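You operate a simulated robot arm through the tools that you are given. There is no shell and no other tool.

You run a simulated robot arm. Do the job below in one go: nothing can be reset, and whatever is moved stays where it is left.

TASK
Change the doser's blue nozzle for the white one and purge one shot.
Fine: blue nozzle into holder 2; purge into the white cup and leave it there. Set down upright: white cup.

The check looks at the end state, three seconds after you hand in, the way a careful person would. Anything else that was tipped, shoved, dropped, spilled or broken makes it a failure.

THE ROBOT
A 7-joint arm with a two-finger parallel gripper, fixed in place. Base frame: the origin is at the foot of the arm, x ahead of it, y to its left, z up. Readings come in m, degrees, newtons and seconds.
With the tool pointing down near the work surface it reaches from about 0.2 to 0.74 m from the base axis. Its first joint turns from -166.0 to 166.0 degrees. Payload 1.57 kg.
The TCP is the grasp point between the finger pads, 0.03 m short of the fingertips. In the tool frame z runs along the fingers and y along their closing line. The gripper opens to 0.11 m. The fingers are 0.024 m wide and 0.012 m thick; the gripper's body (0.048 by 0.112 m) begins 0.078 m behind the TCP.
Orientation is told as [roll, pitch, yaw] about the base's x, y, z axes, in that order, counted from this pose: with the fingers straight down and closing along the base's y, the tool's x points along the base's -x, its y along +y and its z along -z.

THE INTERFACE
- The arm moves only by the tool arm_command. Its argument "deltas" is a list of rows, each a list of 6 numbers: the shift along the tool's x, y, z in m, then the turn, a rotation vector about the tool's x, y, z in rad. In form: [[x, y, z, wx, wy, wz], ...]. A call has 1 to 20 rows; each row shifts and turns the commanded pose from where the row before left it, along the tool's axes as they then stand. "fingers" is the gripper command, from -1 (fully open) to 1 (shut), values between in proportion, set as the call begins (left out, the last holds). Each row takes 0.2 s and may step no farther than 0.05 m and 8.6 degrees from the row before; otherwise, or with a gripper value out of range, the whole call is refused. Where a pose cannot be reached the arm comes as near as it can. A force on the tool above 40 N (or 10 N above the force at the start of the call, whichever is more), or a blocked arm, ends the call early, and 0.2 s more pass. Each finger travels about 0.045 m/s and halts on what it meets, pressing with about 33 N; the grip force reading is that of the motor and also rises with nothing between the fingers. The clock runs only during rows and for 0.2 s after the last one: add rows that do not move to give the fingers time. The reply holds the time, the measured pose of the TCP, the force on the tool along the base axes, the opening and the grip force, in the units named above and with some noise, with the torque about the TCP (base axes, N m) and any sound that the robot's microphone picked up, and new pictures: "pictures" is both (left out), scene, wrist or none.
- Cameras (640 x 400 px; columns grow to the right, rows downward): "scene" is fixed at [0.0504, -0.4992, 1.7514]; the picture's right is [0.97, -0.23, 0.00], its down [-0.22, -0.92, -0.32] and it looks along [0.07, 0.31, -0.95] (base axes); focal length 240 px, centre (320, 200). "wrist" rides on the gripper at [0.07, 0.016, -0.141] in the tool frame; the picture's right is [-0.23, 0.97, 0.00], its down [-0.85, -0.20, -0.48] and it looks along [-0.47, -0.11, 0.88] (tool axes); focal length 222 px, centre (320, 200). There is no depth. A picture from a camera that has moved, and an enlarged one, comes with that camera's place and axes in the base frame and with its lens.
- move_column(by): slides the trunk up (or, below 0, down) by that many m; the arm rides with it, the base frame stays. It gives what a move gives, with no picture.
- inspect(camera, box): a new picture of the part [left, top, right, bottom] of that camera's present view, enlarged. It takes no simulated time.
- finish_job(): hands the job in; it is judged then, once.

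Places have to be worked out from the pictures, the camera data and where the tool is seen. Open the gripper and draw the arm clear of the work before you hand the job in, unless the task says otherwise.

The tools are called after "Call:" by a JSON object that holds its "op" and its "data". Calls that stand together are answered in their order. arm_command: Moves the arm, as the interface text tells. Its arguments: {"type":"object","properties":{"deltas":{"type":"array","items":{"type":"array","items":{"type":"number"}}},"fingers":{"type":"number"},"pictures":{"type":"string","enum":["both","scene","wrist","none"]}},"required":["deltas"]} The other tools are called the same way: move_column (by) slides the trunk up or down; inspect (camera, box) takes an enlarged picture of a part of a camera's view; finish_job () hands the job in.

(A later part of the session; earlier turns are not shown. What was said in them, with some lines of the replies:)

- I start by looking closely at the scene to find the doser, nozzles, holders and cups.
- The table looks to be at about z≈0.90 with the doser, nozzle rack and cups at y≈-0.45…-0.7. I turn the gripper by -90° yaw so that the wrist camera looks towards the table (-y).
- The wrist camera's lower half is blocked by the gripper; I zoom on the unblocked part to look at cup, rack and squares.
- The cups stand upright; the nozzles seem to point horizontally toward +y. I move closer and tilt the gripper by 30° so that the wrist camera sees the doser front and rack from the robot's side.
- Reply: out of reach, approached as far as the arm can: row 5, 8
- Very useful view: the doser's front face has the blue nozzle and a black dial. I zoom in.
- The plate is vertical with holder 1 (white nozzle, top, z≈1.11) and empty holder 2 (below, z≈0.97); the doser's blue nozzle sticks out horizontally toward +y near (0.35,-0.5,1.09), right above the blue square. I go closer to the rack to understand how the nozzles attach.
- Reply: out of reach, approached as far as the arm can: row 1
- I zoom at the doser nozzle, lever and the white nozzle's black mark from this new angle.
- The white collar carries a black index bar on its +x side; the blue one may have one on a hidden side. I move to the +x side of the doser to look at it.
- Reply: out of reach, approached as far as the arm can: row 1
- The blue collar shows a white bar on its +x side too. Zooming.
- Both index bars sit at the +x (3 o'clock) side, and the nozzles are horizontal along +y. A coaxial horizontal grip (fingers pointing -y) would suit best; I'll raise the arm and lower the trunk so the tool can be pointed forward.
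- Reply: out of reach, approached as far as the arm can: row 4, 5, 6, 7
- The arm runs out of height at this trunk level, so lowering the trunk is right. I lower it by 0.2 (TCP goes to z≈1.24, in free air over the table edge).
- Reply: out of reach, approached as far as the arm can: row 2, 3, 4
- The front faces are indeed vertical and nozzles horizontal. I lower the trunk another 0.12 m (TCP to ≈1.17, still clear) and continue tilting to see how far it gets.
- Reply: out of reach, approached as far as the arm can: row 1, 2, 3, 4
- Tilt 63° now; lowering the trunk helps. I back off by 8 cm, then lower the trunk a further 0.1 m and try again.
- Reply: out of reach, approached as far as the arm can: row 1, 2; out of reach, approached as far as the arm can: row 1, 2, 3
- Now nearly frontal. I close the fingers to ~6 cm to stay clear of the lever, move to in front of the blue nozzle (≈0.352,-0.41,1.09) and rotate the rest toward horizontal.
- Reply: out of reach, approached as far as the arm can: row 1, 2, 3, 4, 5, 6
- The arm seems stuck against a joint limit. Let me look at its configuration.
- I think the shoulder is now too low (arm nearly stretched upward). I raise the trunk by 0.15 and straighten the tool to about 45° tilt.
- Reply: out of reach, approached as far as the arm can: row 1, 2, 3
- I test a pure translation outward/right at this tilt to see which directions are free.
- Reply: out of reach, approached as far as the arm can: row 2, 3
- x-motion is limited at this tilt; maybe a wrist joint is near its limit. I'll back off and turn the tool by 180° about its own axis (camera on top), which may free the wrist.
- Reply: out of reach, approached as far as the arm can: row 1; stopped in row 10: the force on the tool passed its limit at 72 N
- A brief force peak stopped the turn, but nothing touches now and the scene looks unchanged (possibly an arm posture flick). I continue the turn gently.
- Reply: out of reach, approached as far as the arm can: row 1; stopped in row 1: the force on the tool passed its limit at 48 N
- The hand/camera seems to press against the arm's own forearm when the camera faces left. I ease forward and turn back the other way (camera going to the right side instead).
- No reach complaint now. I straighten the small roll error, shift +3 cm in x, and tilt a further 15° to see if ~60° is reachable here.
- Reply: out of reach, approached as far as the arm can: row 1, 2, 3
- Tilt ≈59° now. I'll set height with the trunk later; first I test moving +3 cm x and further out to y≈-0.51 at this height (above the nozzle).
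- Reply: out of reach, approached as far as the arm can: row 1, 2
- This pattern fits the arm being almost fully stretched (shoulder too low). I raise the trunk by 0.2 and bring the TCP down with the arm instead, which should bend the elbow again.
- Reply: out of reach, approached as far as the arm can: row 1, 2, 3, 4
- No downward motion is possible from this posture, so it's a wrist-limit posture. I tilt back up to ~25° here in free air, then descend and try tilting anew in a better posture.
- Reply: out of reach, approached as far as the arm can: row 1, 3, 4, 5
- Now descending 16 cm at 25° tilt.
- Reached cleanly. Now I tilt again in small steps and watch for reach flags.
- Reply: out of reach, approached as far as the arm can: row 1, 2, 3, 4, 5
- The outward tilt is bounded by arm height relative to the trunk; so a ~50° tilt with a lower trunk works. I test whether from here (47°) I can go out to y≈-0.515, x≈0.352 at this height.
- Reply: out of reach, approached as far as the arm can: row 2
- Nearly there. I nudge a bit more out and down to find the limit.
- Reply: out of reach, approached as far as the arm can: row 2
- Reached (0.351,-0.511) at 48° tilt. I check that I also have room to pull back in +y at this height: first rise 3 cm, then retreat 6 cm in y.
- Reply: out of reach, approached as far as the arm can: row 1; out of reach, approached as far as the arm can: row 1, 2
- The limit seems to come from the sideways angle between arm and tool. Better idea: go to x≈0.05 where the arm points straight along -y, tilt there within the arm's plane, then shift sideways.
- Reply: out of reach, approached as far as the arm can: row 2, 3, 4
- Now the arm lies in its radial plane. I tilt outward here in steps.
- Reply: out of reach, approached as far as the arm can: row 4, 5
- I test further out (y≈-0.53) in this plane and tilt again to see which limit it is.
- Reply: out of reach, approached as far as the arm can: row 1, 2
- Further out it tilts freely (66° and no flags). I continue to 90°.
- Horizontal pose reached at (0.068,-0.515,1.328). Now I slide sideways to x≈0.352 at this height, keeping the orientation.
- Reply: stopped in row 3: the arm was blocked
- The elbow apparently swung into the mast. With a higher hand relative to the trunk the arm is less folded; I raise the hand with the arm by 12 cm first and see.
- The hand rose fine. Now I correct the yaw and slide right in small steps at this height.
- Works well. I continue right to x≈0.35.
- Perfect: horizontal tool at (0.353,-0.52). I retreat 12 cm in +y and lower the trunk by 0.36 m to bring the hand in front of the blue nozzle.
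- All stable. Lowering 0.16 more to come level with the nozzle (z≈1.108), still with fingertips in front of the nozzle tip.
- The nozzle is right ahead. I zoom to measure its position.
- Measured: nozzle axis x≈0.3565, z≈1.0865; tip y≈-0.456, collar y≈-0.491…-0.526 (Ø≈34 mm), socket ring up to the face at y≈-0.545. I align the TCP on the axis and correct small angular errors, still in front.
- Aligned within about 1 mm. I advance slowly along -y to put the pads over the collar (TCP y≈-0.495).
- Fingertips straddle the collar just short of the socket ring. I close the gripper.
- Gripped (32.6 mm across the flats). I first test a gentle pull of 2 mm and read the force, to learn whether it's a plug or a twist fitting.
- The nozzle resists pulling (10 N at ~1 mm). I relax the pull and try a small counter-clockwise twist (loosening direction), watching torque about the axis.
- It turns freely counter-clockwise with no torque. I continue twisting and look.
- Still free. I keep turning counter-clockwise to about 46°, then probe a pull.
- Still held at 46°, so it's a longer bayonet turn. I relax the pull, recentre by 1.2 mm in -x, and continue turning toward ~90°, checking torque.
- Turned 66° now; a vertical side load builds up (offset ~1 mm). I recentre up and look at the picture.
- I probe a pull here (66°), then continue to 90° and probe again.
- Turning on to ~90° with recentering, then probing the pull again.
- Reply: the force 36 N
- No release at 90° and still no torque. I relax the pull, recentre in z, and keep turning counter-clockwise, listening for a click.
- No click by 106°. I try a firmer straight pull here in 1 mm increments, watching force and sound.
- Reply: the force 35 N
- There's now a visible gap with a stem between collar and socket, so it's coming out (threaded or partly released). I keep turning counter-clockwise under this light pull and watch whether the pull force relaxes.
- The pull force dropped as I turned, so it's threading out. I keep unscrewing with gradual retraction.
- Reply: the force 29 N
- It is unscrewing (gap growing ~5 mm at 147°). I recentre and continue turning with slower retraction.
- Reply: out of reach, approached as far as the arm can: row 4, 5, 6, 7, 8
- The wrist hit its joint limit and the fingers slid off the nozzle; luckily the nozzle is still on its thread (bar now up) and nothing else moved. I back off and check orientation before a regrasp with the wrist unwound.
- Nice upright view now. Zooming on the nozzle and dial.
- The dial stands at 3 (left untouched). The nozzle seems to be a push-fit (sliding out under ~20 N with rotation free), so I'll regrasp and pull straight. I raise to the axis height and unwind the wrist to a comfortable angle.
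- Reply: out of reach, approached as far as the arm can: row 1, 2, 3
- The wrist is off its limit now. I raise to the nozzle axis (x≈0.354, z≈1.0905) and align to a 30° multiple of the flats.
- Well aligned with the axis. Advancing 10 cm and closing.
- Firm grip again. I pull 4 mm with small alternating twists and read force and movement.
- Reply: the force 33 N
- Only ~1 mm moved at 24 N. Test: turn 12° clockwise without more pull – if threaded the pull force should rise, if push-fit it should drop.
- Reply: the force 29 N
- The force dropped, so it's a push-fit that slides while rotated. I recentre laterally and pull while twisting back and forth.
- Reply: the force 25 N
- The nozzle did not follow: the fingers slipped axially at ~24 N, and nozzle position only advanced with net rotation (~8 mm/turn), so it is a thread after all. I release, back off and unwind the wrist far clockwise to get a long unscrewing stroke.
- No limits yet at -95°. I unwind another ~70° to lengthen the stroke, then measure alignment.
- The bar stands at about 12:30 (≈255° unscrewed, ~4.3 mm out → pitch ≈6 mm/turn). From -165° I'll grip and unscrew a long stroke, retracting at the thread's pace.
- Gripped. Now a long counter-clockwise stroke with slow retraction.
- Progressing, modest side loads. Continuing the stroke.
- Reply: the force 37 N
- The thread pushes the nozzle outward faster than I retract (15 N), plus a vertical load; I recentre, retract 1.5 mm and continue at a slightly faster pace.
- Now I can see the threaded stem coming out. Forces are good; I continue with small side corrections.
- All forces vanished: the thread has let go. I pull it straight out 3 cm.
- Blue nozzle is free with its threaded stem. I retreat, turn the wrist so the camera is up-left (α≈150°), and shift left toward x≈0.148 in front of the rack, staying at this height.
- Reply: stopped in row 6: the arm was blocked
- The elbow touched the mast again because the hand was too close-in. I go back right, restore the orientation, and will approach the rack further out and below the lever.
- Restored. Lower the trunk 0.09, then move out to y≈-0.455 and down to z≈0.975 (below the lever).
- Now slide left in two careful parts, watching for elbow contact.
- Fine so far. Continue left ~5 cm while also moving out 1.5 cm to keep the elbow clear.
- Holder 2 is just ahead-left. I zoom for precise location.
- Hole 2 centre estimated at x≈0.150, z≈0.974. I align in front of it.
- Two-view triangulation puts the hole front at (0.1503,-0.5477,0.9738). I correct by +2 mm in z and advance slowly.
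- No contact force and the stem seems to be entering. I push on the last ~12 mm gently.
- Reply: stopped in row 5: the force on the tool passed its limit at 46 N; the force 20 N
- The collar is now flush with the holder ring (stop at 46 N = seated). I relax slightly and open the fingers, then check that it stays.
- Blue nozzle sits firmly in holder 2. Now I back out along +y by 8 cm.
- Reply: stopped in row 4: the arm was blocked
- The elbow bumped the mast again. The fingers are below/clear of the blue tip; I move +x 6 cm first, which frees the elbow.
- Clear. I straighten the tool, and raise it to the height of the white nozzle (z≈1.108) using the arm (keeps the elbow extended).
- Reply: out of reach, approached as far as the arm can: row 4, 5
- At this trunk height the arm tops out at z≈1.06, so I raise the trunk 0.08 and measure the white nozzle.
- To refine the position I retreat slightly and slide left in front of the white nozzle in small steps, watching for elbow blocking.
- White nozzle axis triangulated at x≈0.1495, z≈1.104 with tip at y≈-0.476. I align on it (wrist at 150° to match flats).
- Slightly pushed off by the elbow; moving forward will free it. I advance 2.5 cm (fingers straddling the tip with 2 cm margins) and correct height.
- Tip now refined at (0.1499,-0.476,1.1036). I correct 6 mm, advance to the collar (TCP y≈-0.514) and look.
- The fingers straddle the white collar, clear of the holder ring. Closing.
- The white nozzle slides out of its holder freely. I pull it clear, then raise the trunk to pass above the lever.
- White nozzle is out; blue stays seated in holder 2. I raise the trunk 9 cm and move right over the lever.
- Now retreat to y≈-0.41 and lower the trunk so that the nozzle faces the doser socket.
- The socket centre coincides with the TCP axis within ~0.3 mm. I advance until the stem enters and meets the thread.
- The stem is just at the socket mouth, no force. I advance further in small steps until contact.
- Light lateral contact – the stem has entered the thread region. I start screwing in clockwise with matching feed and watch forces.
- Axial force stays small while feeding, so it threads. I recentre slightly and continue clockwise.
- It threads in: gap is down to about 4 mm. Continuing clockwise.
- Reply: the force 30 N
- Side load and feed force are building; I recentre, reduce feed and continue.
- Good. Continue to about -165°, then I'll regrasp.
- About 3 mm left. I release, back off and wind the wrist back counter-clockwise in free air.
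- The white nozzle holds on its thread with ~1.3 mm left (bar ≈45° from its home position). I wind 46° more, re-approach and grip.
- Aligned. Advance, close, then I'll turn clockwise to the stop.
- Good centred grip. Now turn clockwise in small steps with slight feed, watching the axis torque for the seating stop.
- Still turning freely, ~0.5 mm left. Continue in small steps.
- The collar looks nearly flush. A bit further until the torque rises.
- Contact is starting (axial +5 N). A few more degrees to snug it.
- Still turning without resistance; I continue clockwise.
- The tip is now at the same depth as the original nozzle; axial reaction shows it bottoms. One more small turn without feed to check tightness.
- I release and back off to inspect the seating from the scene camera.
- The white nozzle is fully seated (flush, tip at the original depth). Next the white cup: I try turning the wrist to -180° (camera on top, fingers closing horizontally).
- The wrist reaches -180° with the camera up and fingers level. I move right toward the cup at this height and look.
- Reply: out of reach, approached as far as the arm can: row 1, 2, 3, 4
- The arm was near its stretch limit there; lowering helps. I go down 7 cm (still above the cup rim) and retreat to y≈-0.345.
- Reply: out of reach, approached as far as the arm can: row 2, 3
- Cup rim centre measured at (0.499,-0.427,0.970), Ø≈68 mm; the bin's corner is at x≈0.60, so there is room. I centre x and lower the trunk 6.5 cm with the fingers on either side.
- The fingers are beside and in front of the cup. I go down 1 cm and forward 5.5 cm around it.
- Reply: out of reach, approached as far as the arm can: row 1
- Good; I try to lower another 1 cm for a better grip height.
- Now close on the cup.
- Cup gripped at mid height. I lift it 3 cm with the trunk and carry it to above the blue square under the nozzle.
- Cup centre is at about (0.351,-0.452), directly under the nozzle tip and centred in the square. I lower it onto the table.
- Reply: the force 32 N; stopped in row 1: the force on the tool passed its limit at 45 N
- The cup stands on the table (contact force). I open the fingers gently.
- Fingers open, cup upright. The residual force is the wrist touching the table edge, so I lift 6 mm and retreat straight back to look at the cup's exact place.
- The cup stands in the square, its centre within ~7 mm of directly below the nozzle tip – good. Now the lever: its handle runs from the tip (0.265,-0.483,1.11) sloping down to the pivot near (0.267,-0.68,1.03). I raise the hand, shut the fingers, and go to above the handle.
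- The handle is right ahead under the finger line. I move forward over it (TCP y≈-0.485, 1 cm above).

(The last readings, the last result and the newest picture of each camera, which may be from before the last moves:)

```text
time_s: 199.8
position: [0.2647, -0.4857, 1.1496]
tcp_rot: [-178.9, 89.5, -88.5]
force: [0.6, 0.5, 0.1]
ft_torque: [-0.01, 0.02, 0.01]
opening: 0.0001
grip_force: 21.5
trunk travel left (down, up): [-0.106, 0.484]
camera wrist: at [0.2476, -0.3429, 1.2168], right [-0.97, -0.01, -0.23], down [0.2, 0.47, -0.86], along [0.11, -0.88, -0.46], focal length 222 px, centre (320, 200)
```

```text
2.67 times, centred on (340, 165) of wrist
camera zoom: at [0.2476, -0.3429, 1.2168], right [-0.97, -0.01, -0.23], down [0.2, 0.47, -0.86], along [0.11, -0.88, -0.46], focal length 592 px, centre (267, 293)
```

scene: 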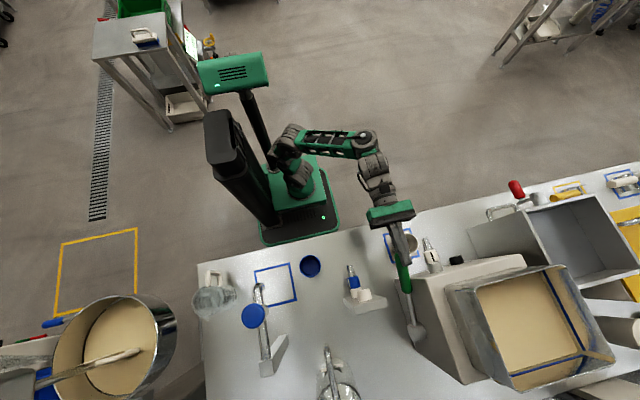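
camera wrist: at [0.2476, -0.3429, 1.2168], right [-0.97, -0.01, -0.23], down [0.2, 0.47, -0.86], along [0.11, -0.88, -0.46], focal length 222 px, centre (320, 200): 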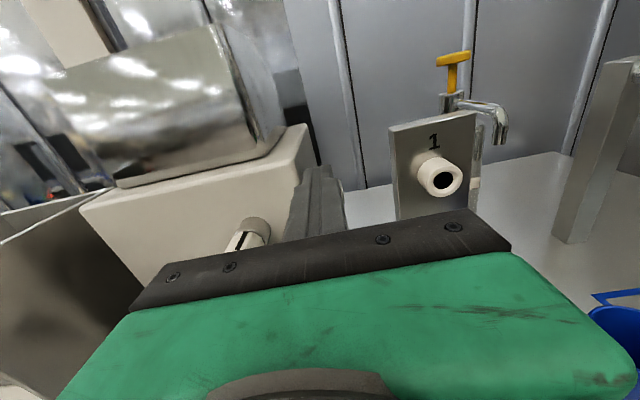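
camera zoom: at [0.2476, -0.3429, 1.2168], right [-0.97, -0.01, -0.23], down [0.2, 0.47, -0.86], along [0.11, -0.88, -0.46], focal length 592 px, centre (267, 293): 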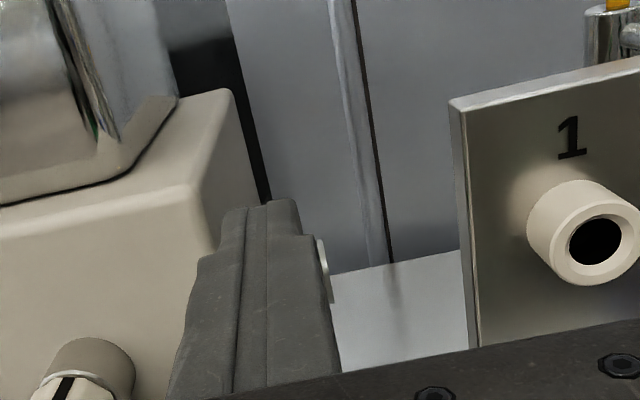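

The fingers are directly above the handle's end. I press down with the arm in steps, monitoring force and sound.

Call:
{"op": "arm_command", "data": {"deltas": [[-0.01, 0, 0, 0, 0, 0], [-0.01, 0, 0, 0, 0, 0], [-0.01, 0, 0, 0, 0, 0], [-0.01, 0, 0, 0, 0, 0], [0, 0, 0, 0, 0, 0]]}}

Call:
{"op": "inspect", "data": {"camera": "scene", "box": [360, 200, 460, 330]}}

```text
time_s: 201.0
position: [0.2633, -0.4824, 1.1113]
tcp_rot: [-168.7, 89.3, -78.3]
force: [-3.3, 19.6, 9.5]
ft_torque: [0.31, 0.04, 0.06]
opening: 0.0003
grip_force: 21.5
trunk travel left (down, up): [-0.106, 0.484]
camera wrist: at [0.2463, -0.3391, 1.1781], right [-0.97, -0.01, -0.23], down [0.2, 0.47, -0.86], along [0.12, -0.88, -0.45], focal length 222 px, centre (320, 200)
```

scene: 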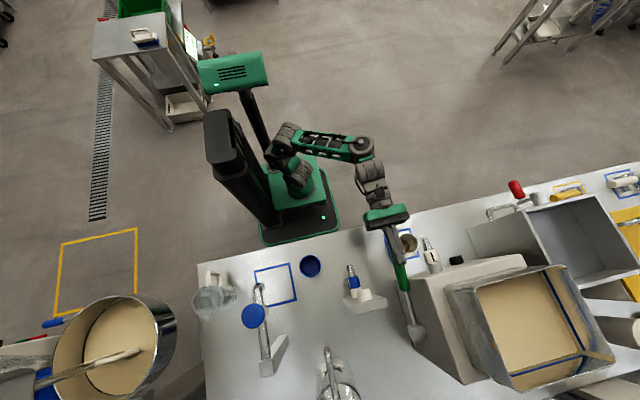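
wrist: 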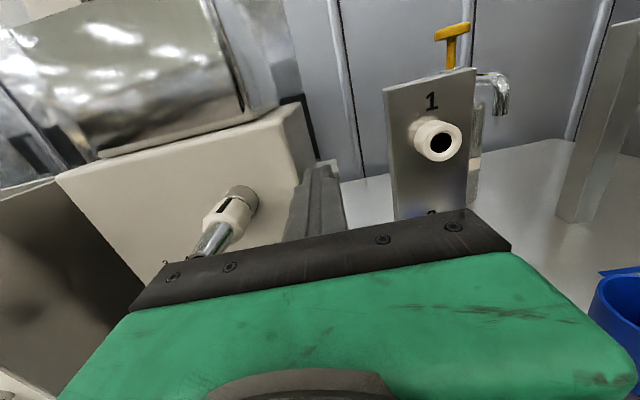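

```text
3.08 times, centred on (410, 265) of scene
camera zoom: at [0.0504, -0.4992, 1.7514], right [0.97, -0.23, 0.0], down [-0.22, -0.92, -0.32], along [0.07, 0.31, -0.95], focal length 738 px, centre (43, 0)
```

zoom: 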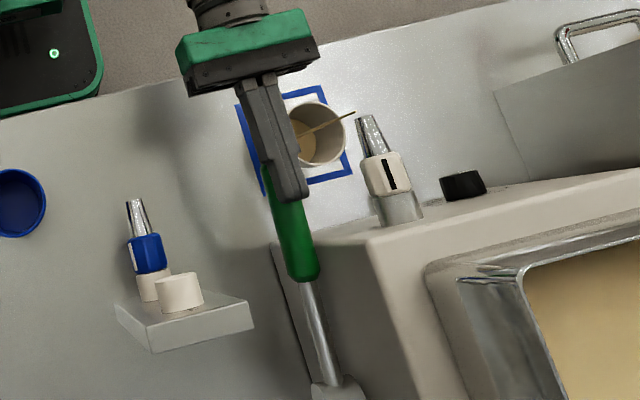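

Product is already flowing from the nozzle into the cup. I hold for a moment and watch.

Call:
{"op": "arm_command", "data": {"deltas": [[0, 0, 0, 0, 0, 0]], "pictures": "none"}}

Call:
{"op": "inspect", "data": {"camera": "scene", "box": [360, 200, 460, 280]}}

```text
time_s: 201.4
position: [0.2637, -0.4817, 1.1117]
tcp_rot: [-171.4, 89.3, -81.1]
force: [-4.6, 20.7, 9.8]
ft_torque: [0.33, 0.03, 0.09]
opening: 0.0
grip_force: 21.4
trunk travel left (down, up): [-0.106, 0.484]
```

```text
5.00 times, centred on (410, 240) of scene
camera zoom: at [0.0504, -0.4992, 1.7514], right [0.97, -0.23, 0.0], down [-0.22, -0.92, -0.32], along [0.07, 0.31, -0.95], focal length 1198 px, centre (-130, 0)
```

zoom: 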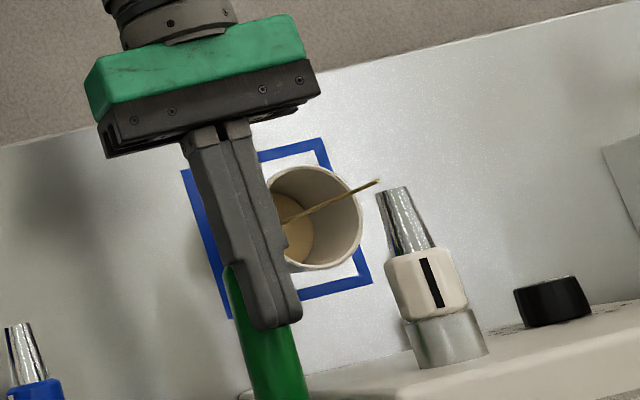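

The stream goes cleanly into the cup and seems to be ending. I hold a bit longer.

Call:
{"op": "arm_command", "data": {"deltas": [[0, 0, 0, 0, 0, 0], [0, 0, 0, 0, 0, 0]], "pictures": "none"}}

Call:
{"op": "inspect", "data": {"camera": "scene", "box": [360, 200, 460, 280]}}

```text
time_s: 202.0
position: [0.2649, -0.4829, 1.111]
tcp_rot: [-173.3, 89.3, -82.9]
force: [-6.1, 22.0, 10.3]
ft_torque: [0.36, 0.08, 0.08]
opening: 0.0002
grip_force: 21.5
trunk travel left (down, up): [-0.106, 0.484]
```

```text
5.00 times, centred on (410, 240) of scene
camera zoom: at [0.0504, -0.4992, 1.7514], right [0.97, -0.23, 0.0], down [-0.22, -0.92, -0.32], along [0.07, 0.31, -0.95], focal length 1198 px, centre (-130, 0)
```

zoom: 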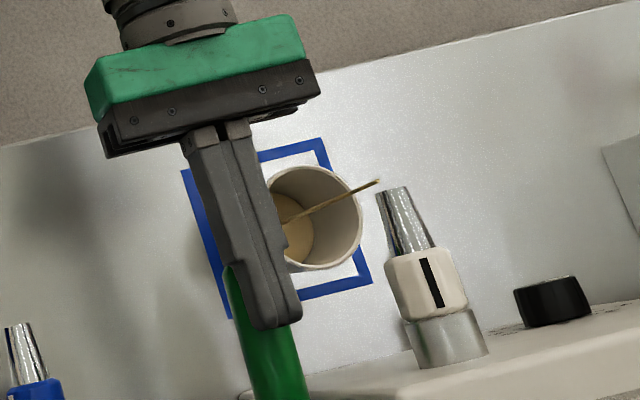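

The stream still runs with the lever held here; I watch the level for another moment to see whether the shot is metered.

Call:
{"op": "arm_command", "data": {"deltas": [[0, 0, 0, 0, 0, 0], [0, 0, 0, 0, 0, 0], [0, 0, 0, 0, 0, 0]], "pictures": "none"}}

Call:
{"op": "inspect", "data": {"camera": "scene", "box": [390, 220, 440, 260]}}

```text
time_s: 202.8
position: [0.2632, -0.482, 1.1113]
tcp_rot: [-173.8, 89.3, -83.4]
force: [-5.9, 21.3, 10.8]
ft_torque: [0.31, 0.06, 0.13]
opening: 0.0
grip_force: 21.2
trunk travel left (down, up): [-0.106, 0.484]
```

```text
10.00 times, centred on (415, 240) of scene
camera zoom: at [0.0504, -0.4992, 1.7514], right [0.97, -0.23, 0.0], down [-0.22, -0.92, -0.32], along [0.07, 0.31, -0.95], focal length 2397 px, centre (-630, -200)
```

zoom: 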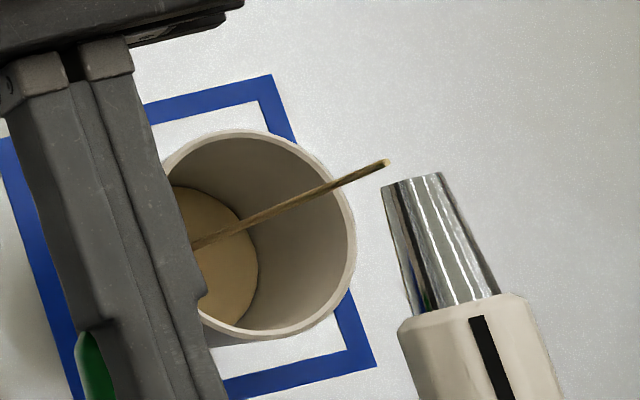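

Call:
{"op": "arm_command", "data": {"deltas": [[0, 0, 0, 0, 0, 0], [0, 0, 0, 0, 0, 0], [0, 0, 0, 0, 0, 0], [0, 0, 0, 0, 0, 0]], "pictures": "none"}}

Call:
{"op": "inspect", "data": {"camera": "scene", "box": [390, 220, 440, 260]}}

```text
time_s: 203.8
position: [0.2635, -0.4824, 1.1105]
tcp_rot: [-173.9, 89.2, -83.5]
force: [-6.4, 20.6, 8.7]
ft_torque: [0.32, 0.03, 0.09]
opening: 0.0001
grip_force: 21.2
trunk travel left (down, up): [-0.106, 0.484]
```

```text
10.00 times, centred on (415, 240) of scene
camera zoom: at [0.0504, -0.4992, 1.7514], right [0.97, -0.23, 0.0], down [-0.22, -0.92, -0.32], along [0.07, 0.31, -0.95], focal length 2397 px, centre (-630, -200)
```

zoom: 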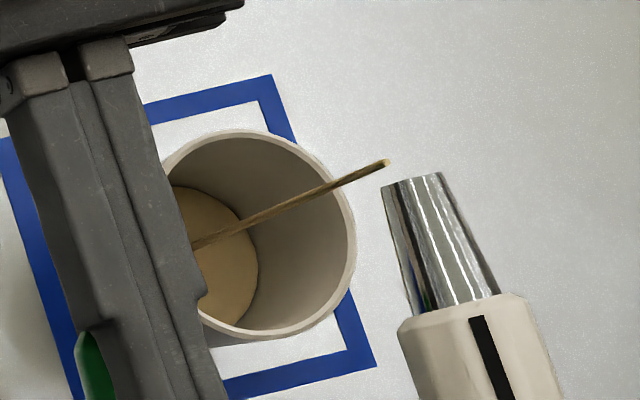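

The level does not change while the lever is still, so the dose follows the lever stroke. I continue pressing down in small steps.

Call:
{"op": "arm_command", "data": {"deltas": [[-0.008, 0, -0.002, 0, 0, 0], [-0.008, 0, -0.002, 0, 0, 0], [0, 0, 0, 0, 0, 0]]}}

Call:
{"op": "inspect", "data": {"camera": "scene", "box": [380, 220, 440, 340]}}

```text
time_s: 204.6
position: [0.2644, -0.4786, 1.095]
tcp_rot: [-176.9, 89.4, -86.6]
force: [-6.5, 18.5, 8.2]
ft_torque: [0.27, 0.09, 0.11]
opening: 0.0
grip_force: 21.5
trunk travel left (down, up): [-0.106, 0.484]
camera wrist: at [0.2465, -0.336, 1.161], right [-0.97, -0.01, -0.23], down [0.2, 0.47, -0.86], along [0.11, -0.88, -0.46], focal length 222 px, centre (320, 200)
```

scene: 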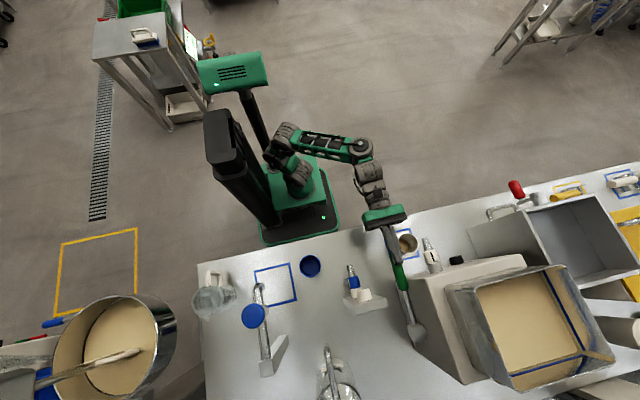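
wrist: 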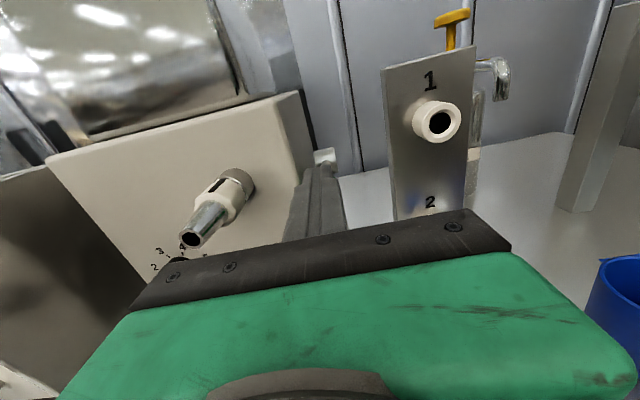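

```text
3.33 times, centred on (410, 280) of scene
camera zoom: at [0.0504, -0.4992, 1.7514], right [0.97, -0.23, 0.0], down [-0.22, -0.92, -0.32], along [0.07, 0.31, -0.95], focal length 799 px, centre (20, -67)
```

zoom: 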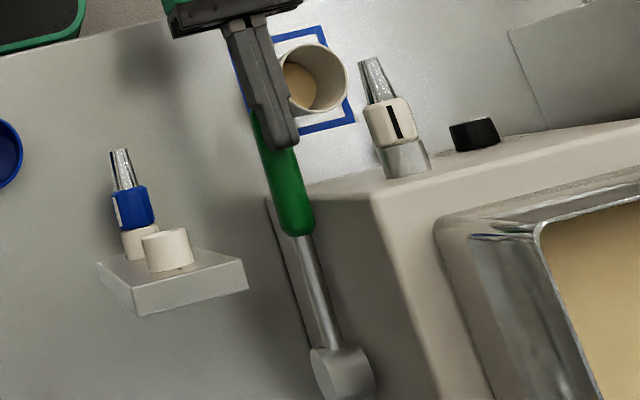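

The stream has stopped now. I compare the cup's content.

Call:
{"op": "inspect", "data": {"camera": "scene", "box": [390, 220, 440, 260]}}

```text
10.00 times, centred on (415, 240) of scene
camera zoom: at [0.0504, -0.4992, 1.7514], right [0.97, -0.23, 0.0], down [-0.22, -0.92, -0.32], along [0.07, 0.31, -0.95], focal length 2397 px, centre (-630, -200)
```

zoom: 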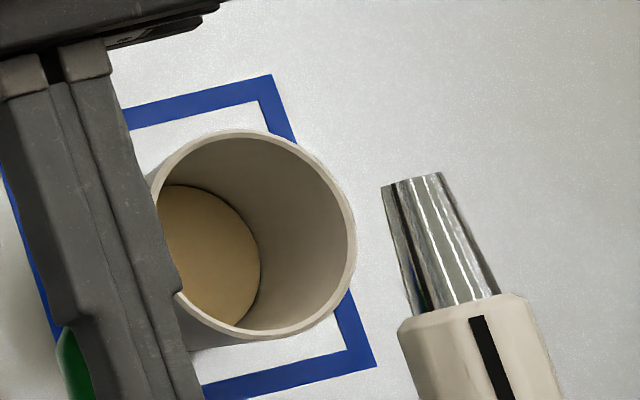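

A modest layer of product is in the cup. To make it one complete stroke, I continue pressing the lever to its lower stop, watching the cup.

Call:
{"op": "arm_command", "data": {"deltas": [[-0.008, 0, -0.001, 0, 0, 0], [-0.008, 0, -0.001, 0, 0, 0], [0, 0, 0, 0, 0, 0]], "pictures": "none"}}

Call:
{"op": "inspect", "data": {"camera": "scene", "box": [390, 220, 440, 260]}}

Call:
{"op": "inspect", "data": {"camera": "scene", "box": [380, 220, 440, 340]}}

```text
time_s: 205.4
position: [0.2636, -0.4785, 1.0773]
tcp_rot: [-177.3, 89.4, -87.0]
force: [-5.6, 16.7, 7.4]
ft_torque: [0.28, 0.12, 0.1]
opening: 0.0
grip_force: 20.9
trunk travel left (down, up): [-0.106, 0.484]
```

```text
10.00 times, centred on (415, 240) of scene
camera zoom: at [0.0504, -0.4992, 1.7514], right [0.97, -0.23, 0.0], down [-0.22, -0.92, -0.32], along [0.07, 0.31, -0.95], focal length 2397 px, centre (-630, -200)
```

zoom: 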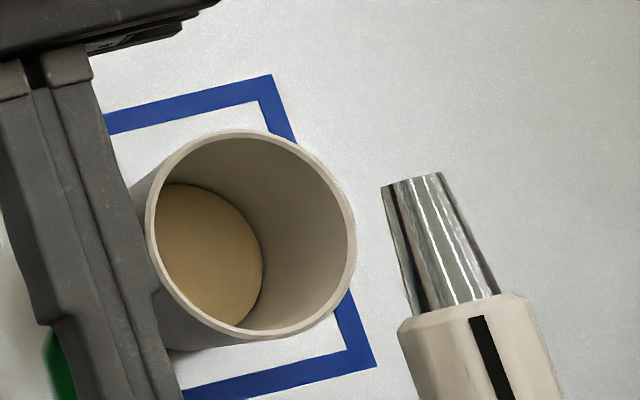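

```text
3.33 times, centred on (410, 280) of scene
camera zoom: at [0.0504, -0.4992, 1.7514], right [0.97, -0.23, 0.0], down [-0.22, -0.92, -0.32], along [0.07, 0.31, -0.95], focal length 799 px, centre (20, -67)
```

zoom: 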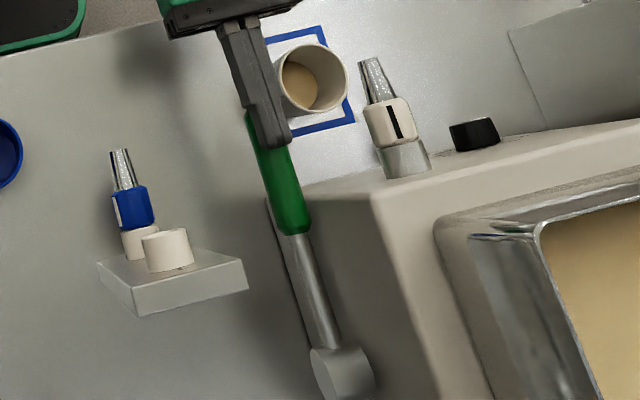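

The level rises with the stroke. Continue down.

Call:
{"op": "arm_command", "data": {"deltas": [[-0.009, 0, 0, 0, 0, 0], [-0.009, 0, 0, 0, 0, 0], [-0.009, 0, 0, 0, 0, 0], [0, 0, 0, 0, 0, 0]], "pictures": "none"}}

Call:
{"op": "inspect", "data": {"camera": "scene", "box": [390, 220, 440, 260]}}

Call:
{"op": "inspect", "data": {"camera": "scene", "box": [380, 220, 440, 340]}}

```text
time_s: 206.4
position: [0.2647, -0.479, 1.0509]
tcp_rot: [177.9, 89.4, -91.8]
force: [1.7, -1.2, 7.9]
ft_torque: [-0.21, -0.04, 0.01]
opening: 0.0
grip_force: 21.3
trunk travel left (down, up): [-0.106, 0.484]
```

```text
10.00 times, centred on (415, 240) of scene
camera zoom: at [0.0504, -0.4992, 1.7514], right [0.97, -0.23, 0.0], down [-0.22, -0.92, -0.32], along [0.07, 0.31, -0.95], focal length 2397 px, centre (-630, -200)
```

zoom: 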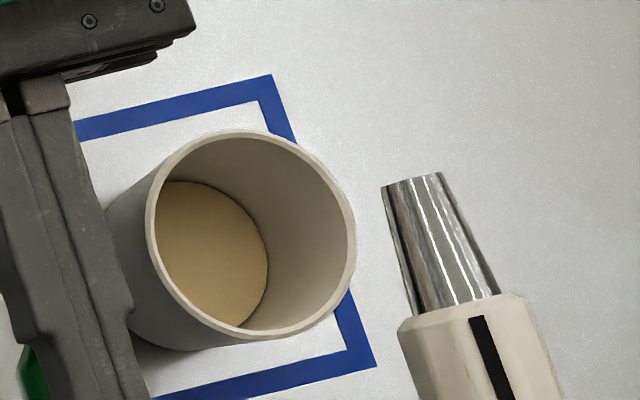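

```text
3.33 times, centred on (410, 280) of scene
camera zoom: at [0.0504, -0.4992, 1.7514], right [0.97, -0.23, 0.0], down [-0.22, -0.92, -0.32], along [0.07, 0.31, -0.95], focal length 799 px, centre (20, -67)
```

zoom: 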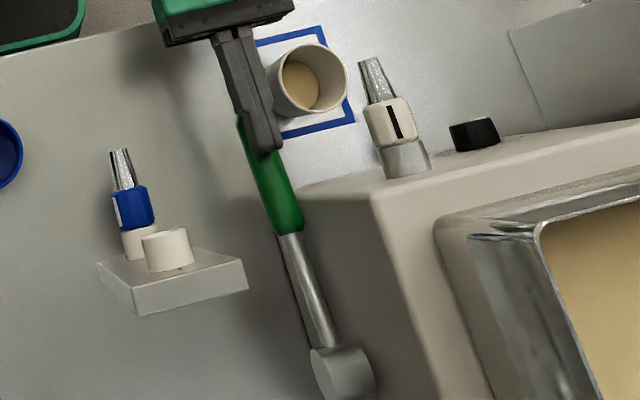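

Level keeps rising with stroke. I continue pressing, now lowering with the trunk in small steps.

Call:
{"op": "move_column", "data": {"by": -0.025}}

Call:
{"op": "inspect", "data": {"camera": "scene", "box": [390, 220, 440, 260]}}

Call:
{"op": "inspect", "data": {"camera": "scene", "box": [380, 220, 440, 340]}}

```text
time_s: 207.1
position: [0.2633, -0.4793, 1.0262]
tcp_rot: [-174.4, 89.6, -84.1]
force: [-3.6, 1.2, 7.9]
ft_torque: [-0.17, 0.02, -0.16]
opening: 0.0
grip_force: 21.0
trunk travel left (down, up): [-0.081, 0.508]
```

```text
10.00 times, centred on (415, 240) of scene
camera zoom: at [0.0504, -0.4992, 1.7514], right [0.97, -0.23, 0.0], down [-0.22, -0.92, -0.32], along [0.07, 0.31, -0.95], focal length 2397 px, centre (-630, -200)
```

zoom: 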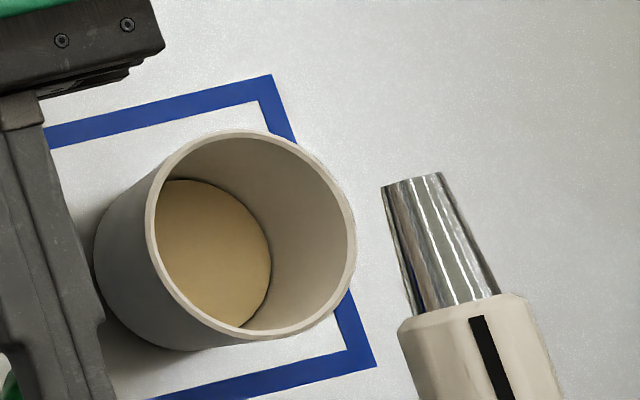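

```text
3.33 times, centred on (410, 280) of scene
camera zoom: at [0.0504, -0.4992, 1.7514], right [0.97, -0.23, 0.0], down [-0.22, -0.92, -0.32], along [0.07, 0.31, -0.95], focal length 799 px, centre (20, -67)
```

zoom: 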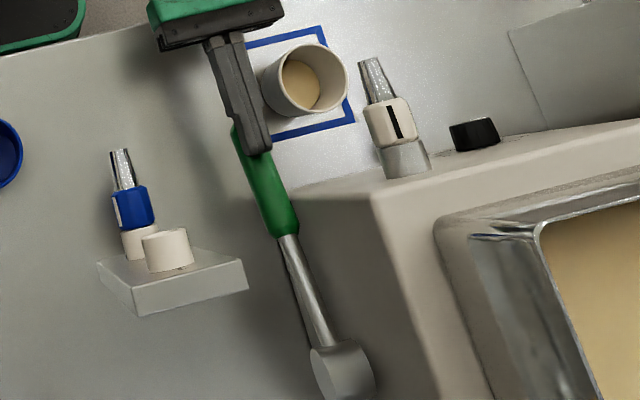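

Call:
{"op": "move_column", "data": {"by": -0.025}}

Call:
{"op": "inspect", "data": {"camera": "scene", "box": [390, 220, 440, 260]}}

Call:
{"op": "inspect", "data": {"camera": "scene", "box": [380, 220, 440, 340]}}

```text
time_s: 207.7
position: [0.2598, -0.4749, 1.0197]
tcp_rot: [-153.1, 87.6, -62.4]
force: [-3.7, 7.4, 7.7]
ft_torque: [-0.32, -0.02, -0.04]
opening: 0.0002
grip_force: 21.0
trunk travel left (down, up): [-0.062, 0.528]
stopped: the force on the tool passed its limit at 52 N (the readings are from after the stop); the commanded pose is now the measured one
```

```text
10.00 times, centred on (415, 240) of scene
camera zoom: at [0.0504, -0.4992, 1.7514], right [0.97, -0.23, 0.0], down [-0.22, -0.92, -0.32], along [0.07, 0.31, -0.95], focal length 2397 px, centre (-630, -200)
```

zoom: 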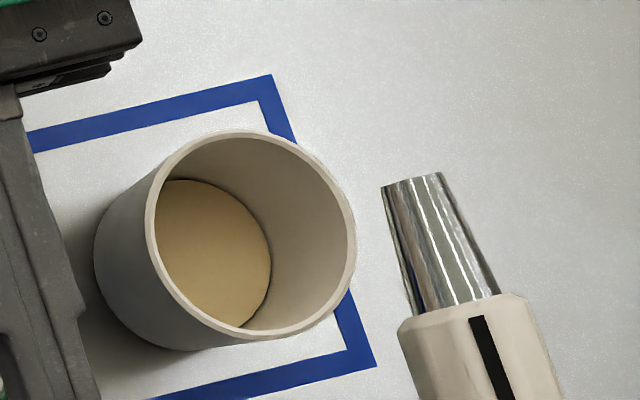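

```text
3.33 times, centred on (410, 280) of scene
camera zoom: at [0.0504, -0.4992, 1.7514], right [0.97, -0.23, 0.0], down [-0.22, -0.92, -0.32], along [0.07, 0.31, -0.95], focal length 799 px, centre (20, -67)
```

zoom: 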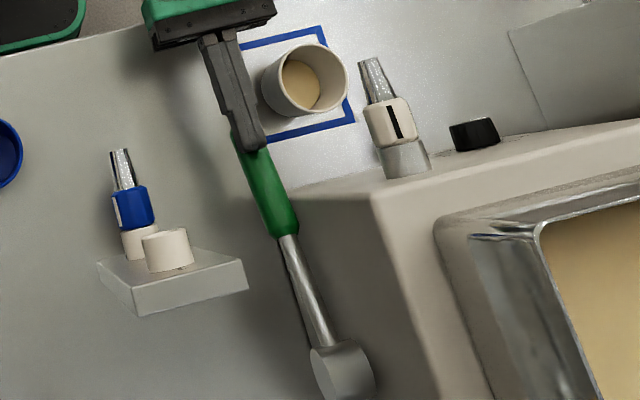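

The lower stop is reached (full stroke, level no longer changing). I raise the hand slowly and see whether the lever returns by itself.

Call:
{"op": "move_column", "data": {"by": 0.03}}

Call:
{"op": "inspect", "data": {"camera": "scene", "box": [380, 220, 440, 340]}}

```text
time_s: 208.4
position: [0.2589, -0.477, 1.0504]
tcp_rot: [-152.7, 87.8, -62.4]
force: [-13.9, 1.9, 9.1]
ft_torque: [-0.51, 0.14, -0.4]
opening: 0.0003
grip_force: 21.7
trunk travel left (down, up): [-0.092, 0.498]
```

```text
3.33 times, centred on (410, 280) of scene
camera zoom: at [0.0504, -0.4992, 1.7514], right [0.97, -0.23, 0.0], down [-0.22, -0.92, -0.32], along [0.07, 0.31, -0.95], focal length 799 px, centre (20, -67)
```

zoom: 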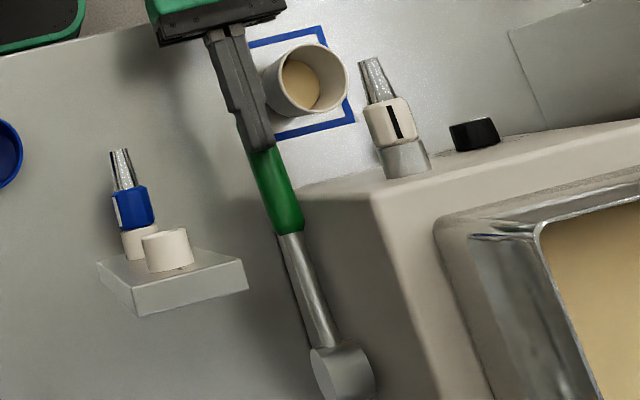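

The lever is sprung and follows the finger up. I let it return fully, raising further.

Call:
{"op": "move_column", "data": {"by": 0.05}}

Call:
{"op": "move_column", "data": {"by": 0.05}}

Call:
{"op": "inspect", "data": {"camera": "scene", "box": [380, 220, 440, 340]}}

Call:
{"op": "inspect", "data": {"camera": "scene", "box": [390, 220, 440, 260]}}

```text
time_s: 209.3
position: [0.2612, -0.4764, 1.0982]
tcp_rot: [-155.1, 88.0, -64.5]
force: [0.3, -1.8, 5.5]
ft_torque: [0.03, -0.03, 0.0]
opening: 0.0
grip_force: 21.4
trunk travel left (down, up): [-0.142, 0.448]
```

```text
time_s: 210.2
position: [0.2626, -0.4766, 1.1462]
tcp_rot: [-155.8, 88.2, -65.4]
force: [0.7, 0.7, -0.3]
ft_torque: [0.02, 0.02, 0.0]
opening: 0.0
grip_force: 21.3
trunk travel left (down, up): [-0.192, 0.398]
```

```text
3.33 times, centred on (410, 280) of scene
camera zoom: at [0.0504, -0.4992, 1.7514], right [0.97, -0.23, 0.0], down [-0.22, -0.92, -0.32], along [0.07, 0.31, -0.95], focal length 799 px, centre (20, -67)
```

zoom: 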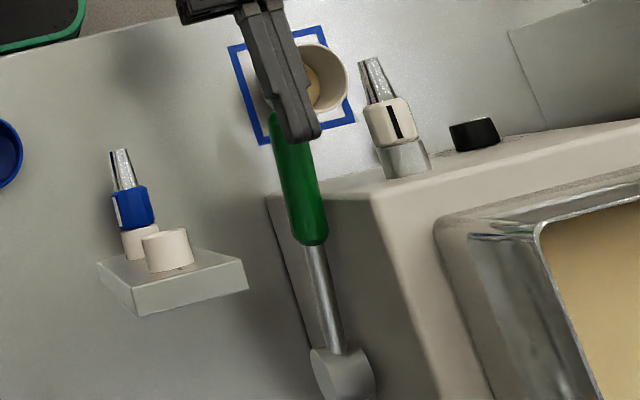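

```text
10.00 times, centred on (415, 240) of scene
camera zoom: at [0.0504, -0.4992, 1.7514], right [0.97, -0.23, 0.0], down [-0.22, -0.92, -0.32], along [0.07, 0.31, -0.95], focal length 2397 px, centre (-630, -200)
```

zoom: 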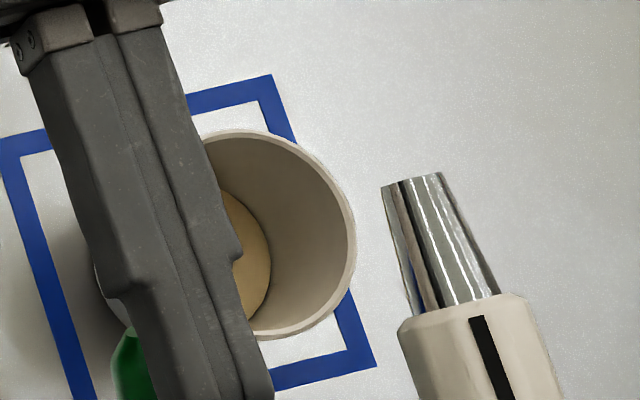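

The lever is back at rest and one shot is in the cup with no spills. I raise the hand well clear, retreat toward the robot and open the gripper.

Call:
{"op": "move_column", "data": {"by": 0.12}}

Call:
{"op": "arm_command", "data": {"deltas": [[0, -0.03, -0.02, 0, 0, 0], [0, -0.03, -0.03, 0, 0, 0], [0, -0.03, -0.03, 0, 0, 0], [0, -0.02, -0.03, 0, 0, 0], [0, 0, 0, 0, 0, 0], [0, 0, 0, 0, 0, 0]], "fingers": -0.5}}

Call:
{"op": "inspect", "data": {"camera": "scene", "box": [330, 200, 470, 330]}}

Call:
{"op": "inspect", "data": {"camera": "wrist", "box": [150, 40, 490, 240]}}

```text
time_s: 211.7
position: [0.2625, -0.4768, 1.2673]
tcp_rot: [-155.2, 88.0, -65.0]
force: [1.0, 0.1, -0.9]
ft_torque: [-0.03, -0.02, 0.02]
opening: 0.0001
grip_force: 21.3
trunk travel left (down, up): [-0.312, 0.278]
```

```text
time_s: 213.1
position: [0.3711, -0.3676, 1.2648]
tcp_rot: [-155.0, 88.0, -64.5]
force: [0.8, 0.1, 0.2]
ft_torque: [-0.01, -0.03, -0.01]
opening: 0.0823
grip_force: 0.0
trunk travel left (down, up): [-0.312, 0.278]
camera wrist: at [0.3525, -0.223, 1.3288], right [-0.97, -0.01, -0.24], down [0.21, 0.45, -0.87], along [0.12, -0.89, -0.44], focal length 222 px, centre (320, 200)
```

scene: 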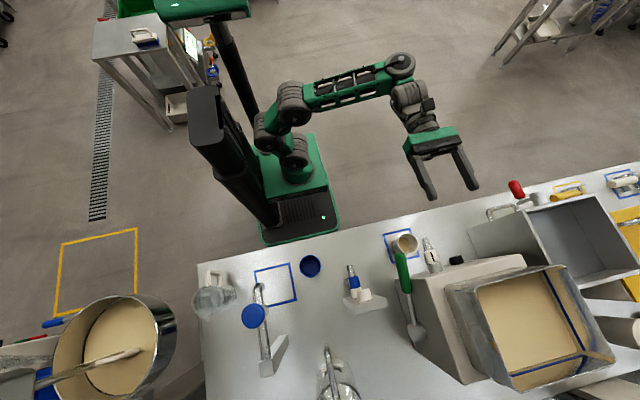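
wrist: 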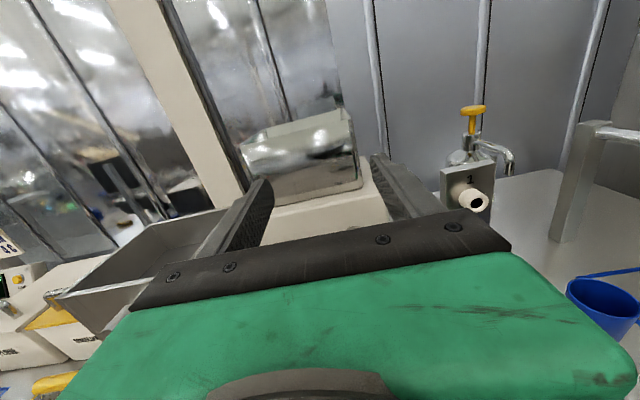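

```text
3.08 times, centred on (400, 265) of scene
camera zoom: at [0.0504, -0.4992, 1.7514], right [0.97, -0.23, 0.0], down [-0.22, -0.92, -0.32], along [0.07, 0.31, -0.95], focal length 738 px, centre (74, 0)
```

zoom: 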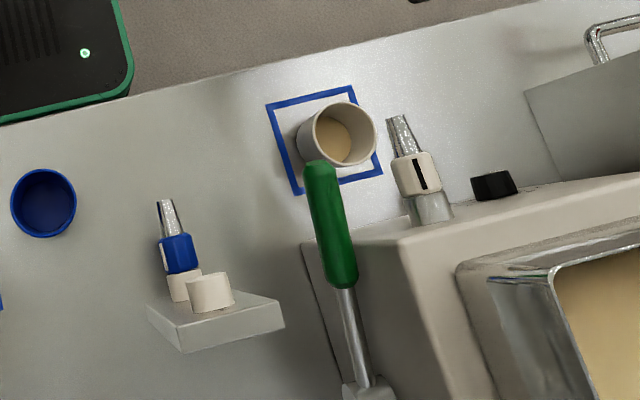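

```text
1.88 times, centred on (320, 140) of wrist
camera zoom: at [0.3525, -0.223, 1.3288], right [-0.97, -0.01, -0.24], down [0.21, 0.45, -0.87], along [0.12, -0.89, -0.44], focal length 418 px, centre (320, 313)
```

zoom: 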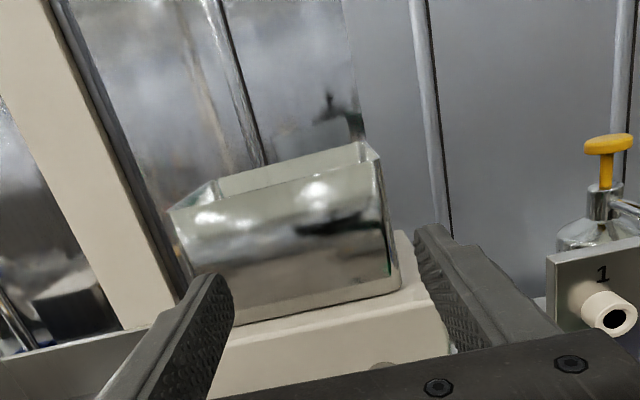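

Final look at nozzle seating, blue nozzle in holder 2, and the cup.

Call:
{"op": "inspect", "data": {"camera": "scene", "box": [335, 255, 385, 310]}}

Call:
{"op": "inspect", "data": {"camera": "scene", "box": [390, 220, 450, 280]}}

```text
7.27 times, centred on (360, 282) of scene
camera zoom: at [0.0504, -0.4992, 1.7514], right [0.97, -0.23, 0.0], down [-0.22, -0.92, -0.32], along [0.07, 0.31, -0.95], focal length 1743 px, centre (29, -400)
```

zoom: 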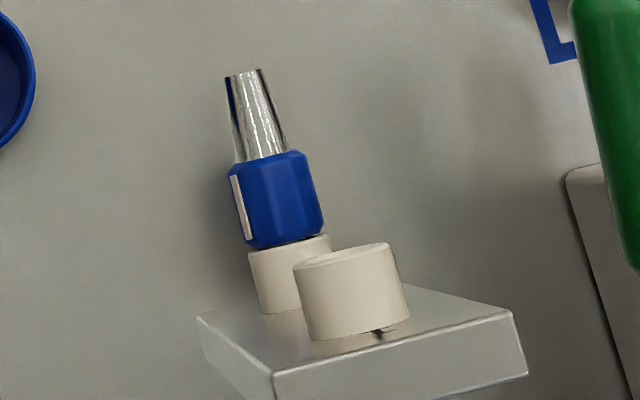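

```text
6.67 times, centred on (420, 250) of scene
camera zoom: at [0.0504, -0.4992, 1.7514], right [0.97, -0.23, 0.0], down [-0.22, -0.92, -0.32], along [0.07, 0.31, -0.95], focal length 1598 px, centre (-347, -133)
```

zoom: 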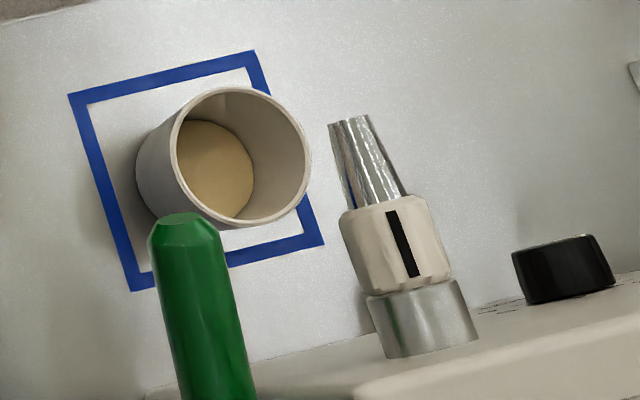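

The white nozzle is seated flush on the doser and the blue one is in holder 2. The cup stands upright in the square with the purge in it, nothing is spilled, and the gripper is open and clear. I hand the job in.

Call:
{"op": "finish_job", "data": {}}

```text
The job is handed in.
```

I fitted the white nozzle to the doser, put the blue one in holder 2, and purged one shot into the white cup. The job is handed in.

- **White nozzle:** it is screwed in until the collar sits flush, with the tip as far in as the old one was. I never felt a firm tightening stop, so I judged the seating by eye and by the axial force at the end.
- **Purge:** I pressed the lever once to its lower stop. It sprang back to rest, and the level in the cup stopped rising before the stop. The dial was at 3 and I left it there.
- **White cup:** it stands upright in the blue square under the nozzle, with the purge in it. The gripper's wrist touched the table edge while I was setting it down, so the cup may have dropped a few millimetres when released. It is standing and nothing spilled.
- **Slips along the way:** the wrist hit its limit while I was unscrewing the blue nozzle, and the fingers slid off it. The nozzle stayed on its thread, and I regripped it. The arm's elbow also bumped its own mast several times. I saw nothing else moved.

The gripper is open and the arm is clear of the work.
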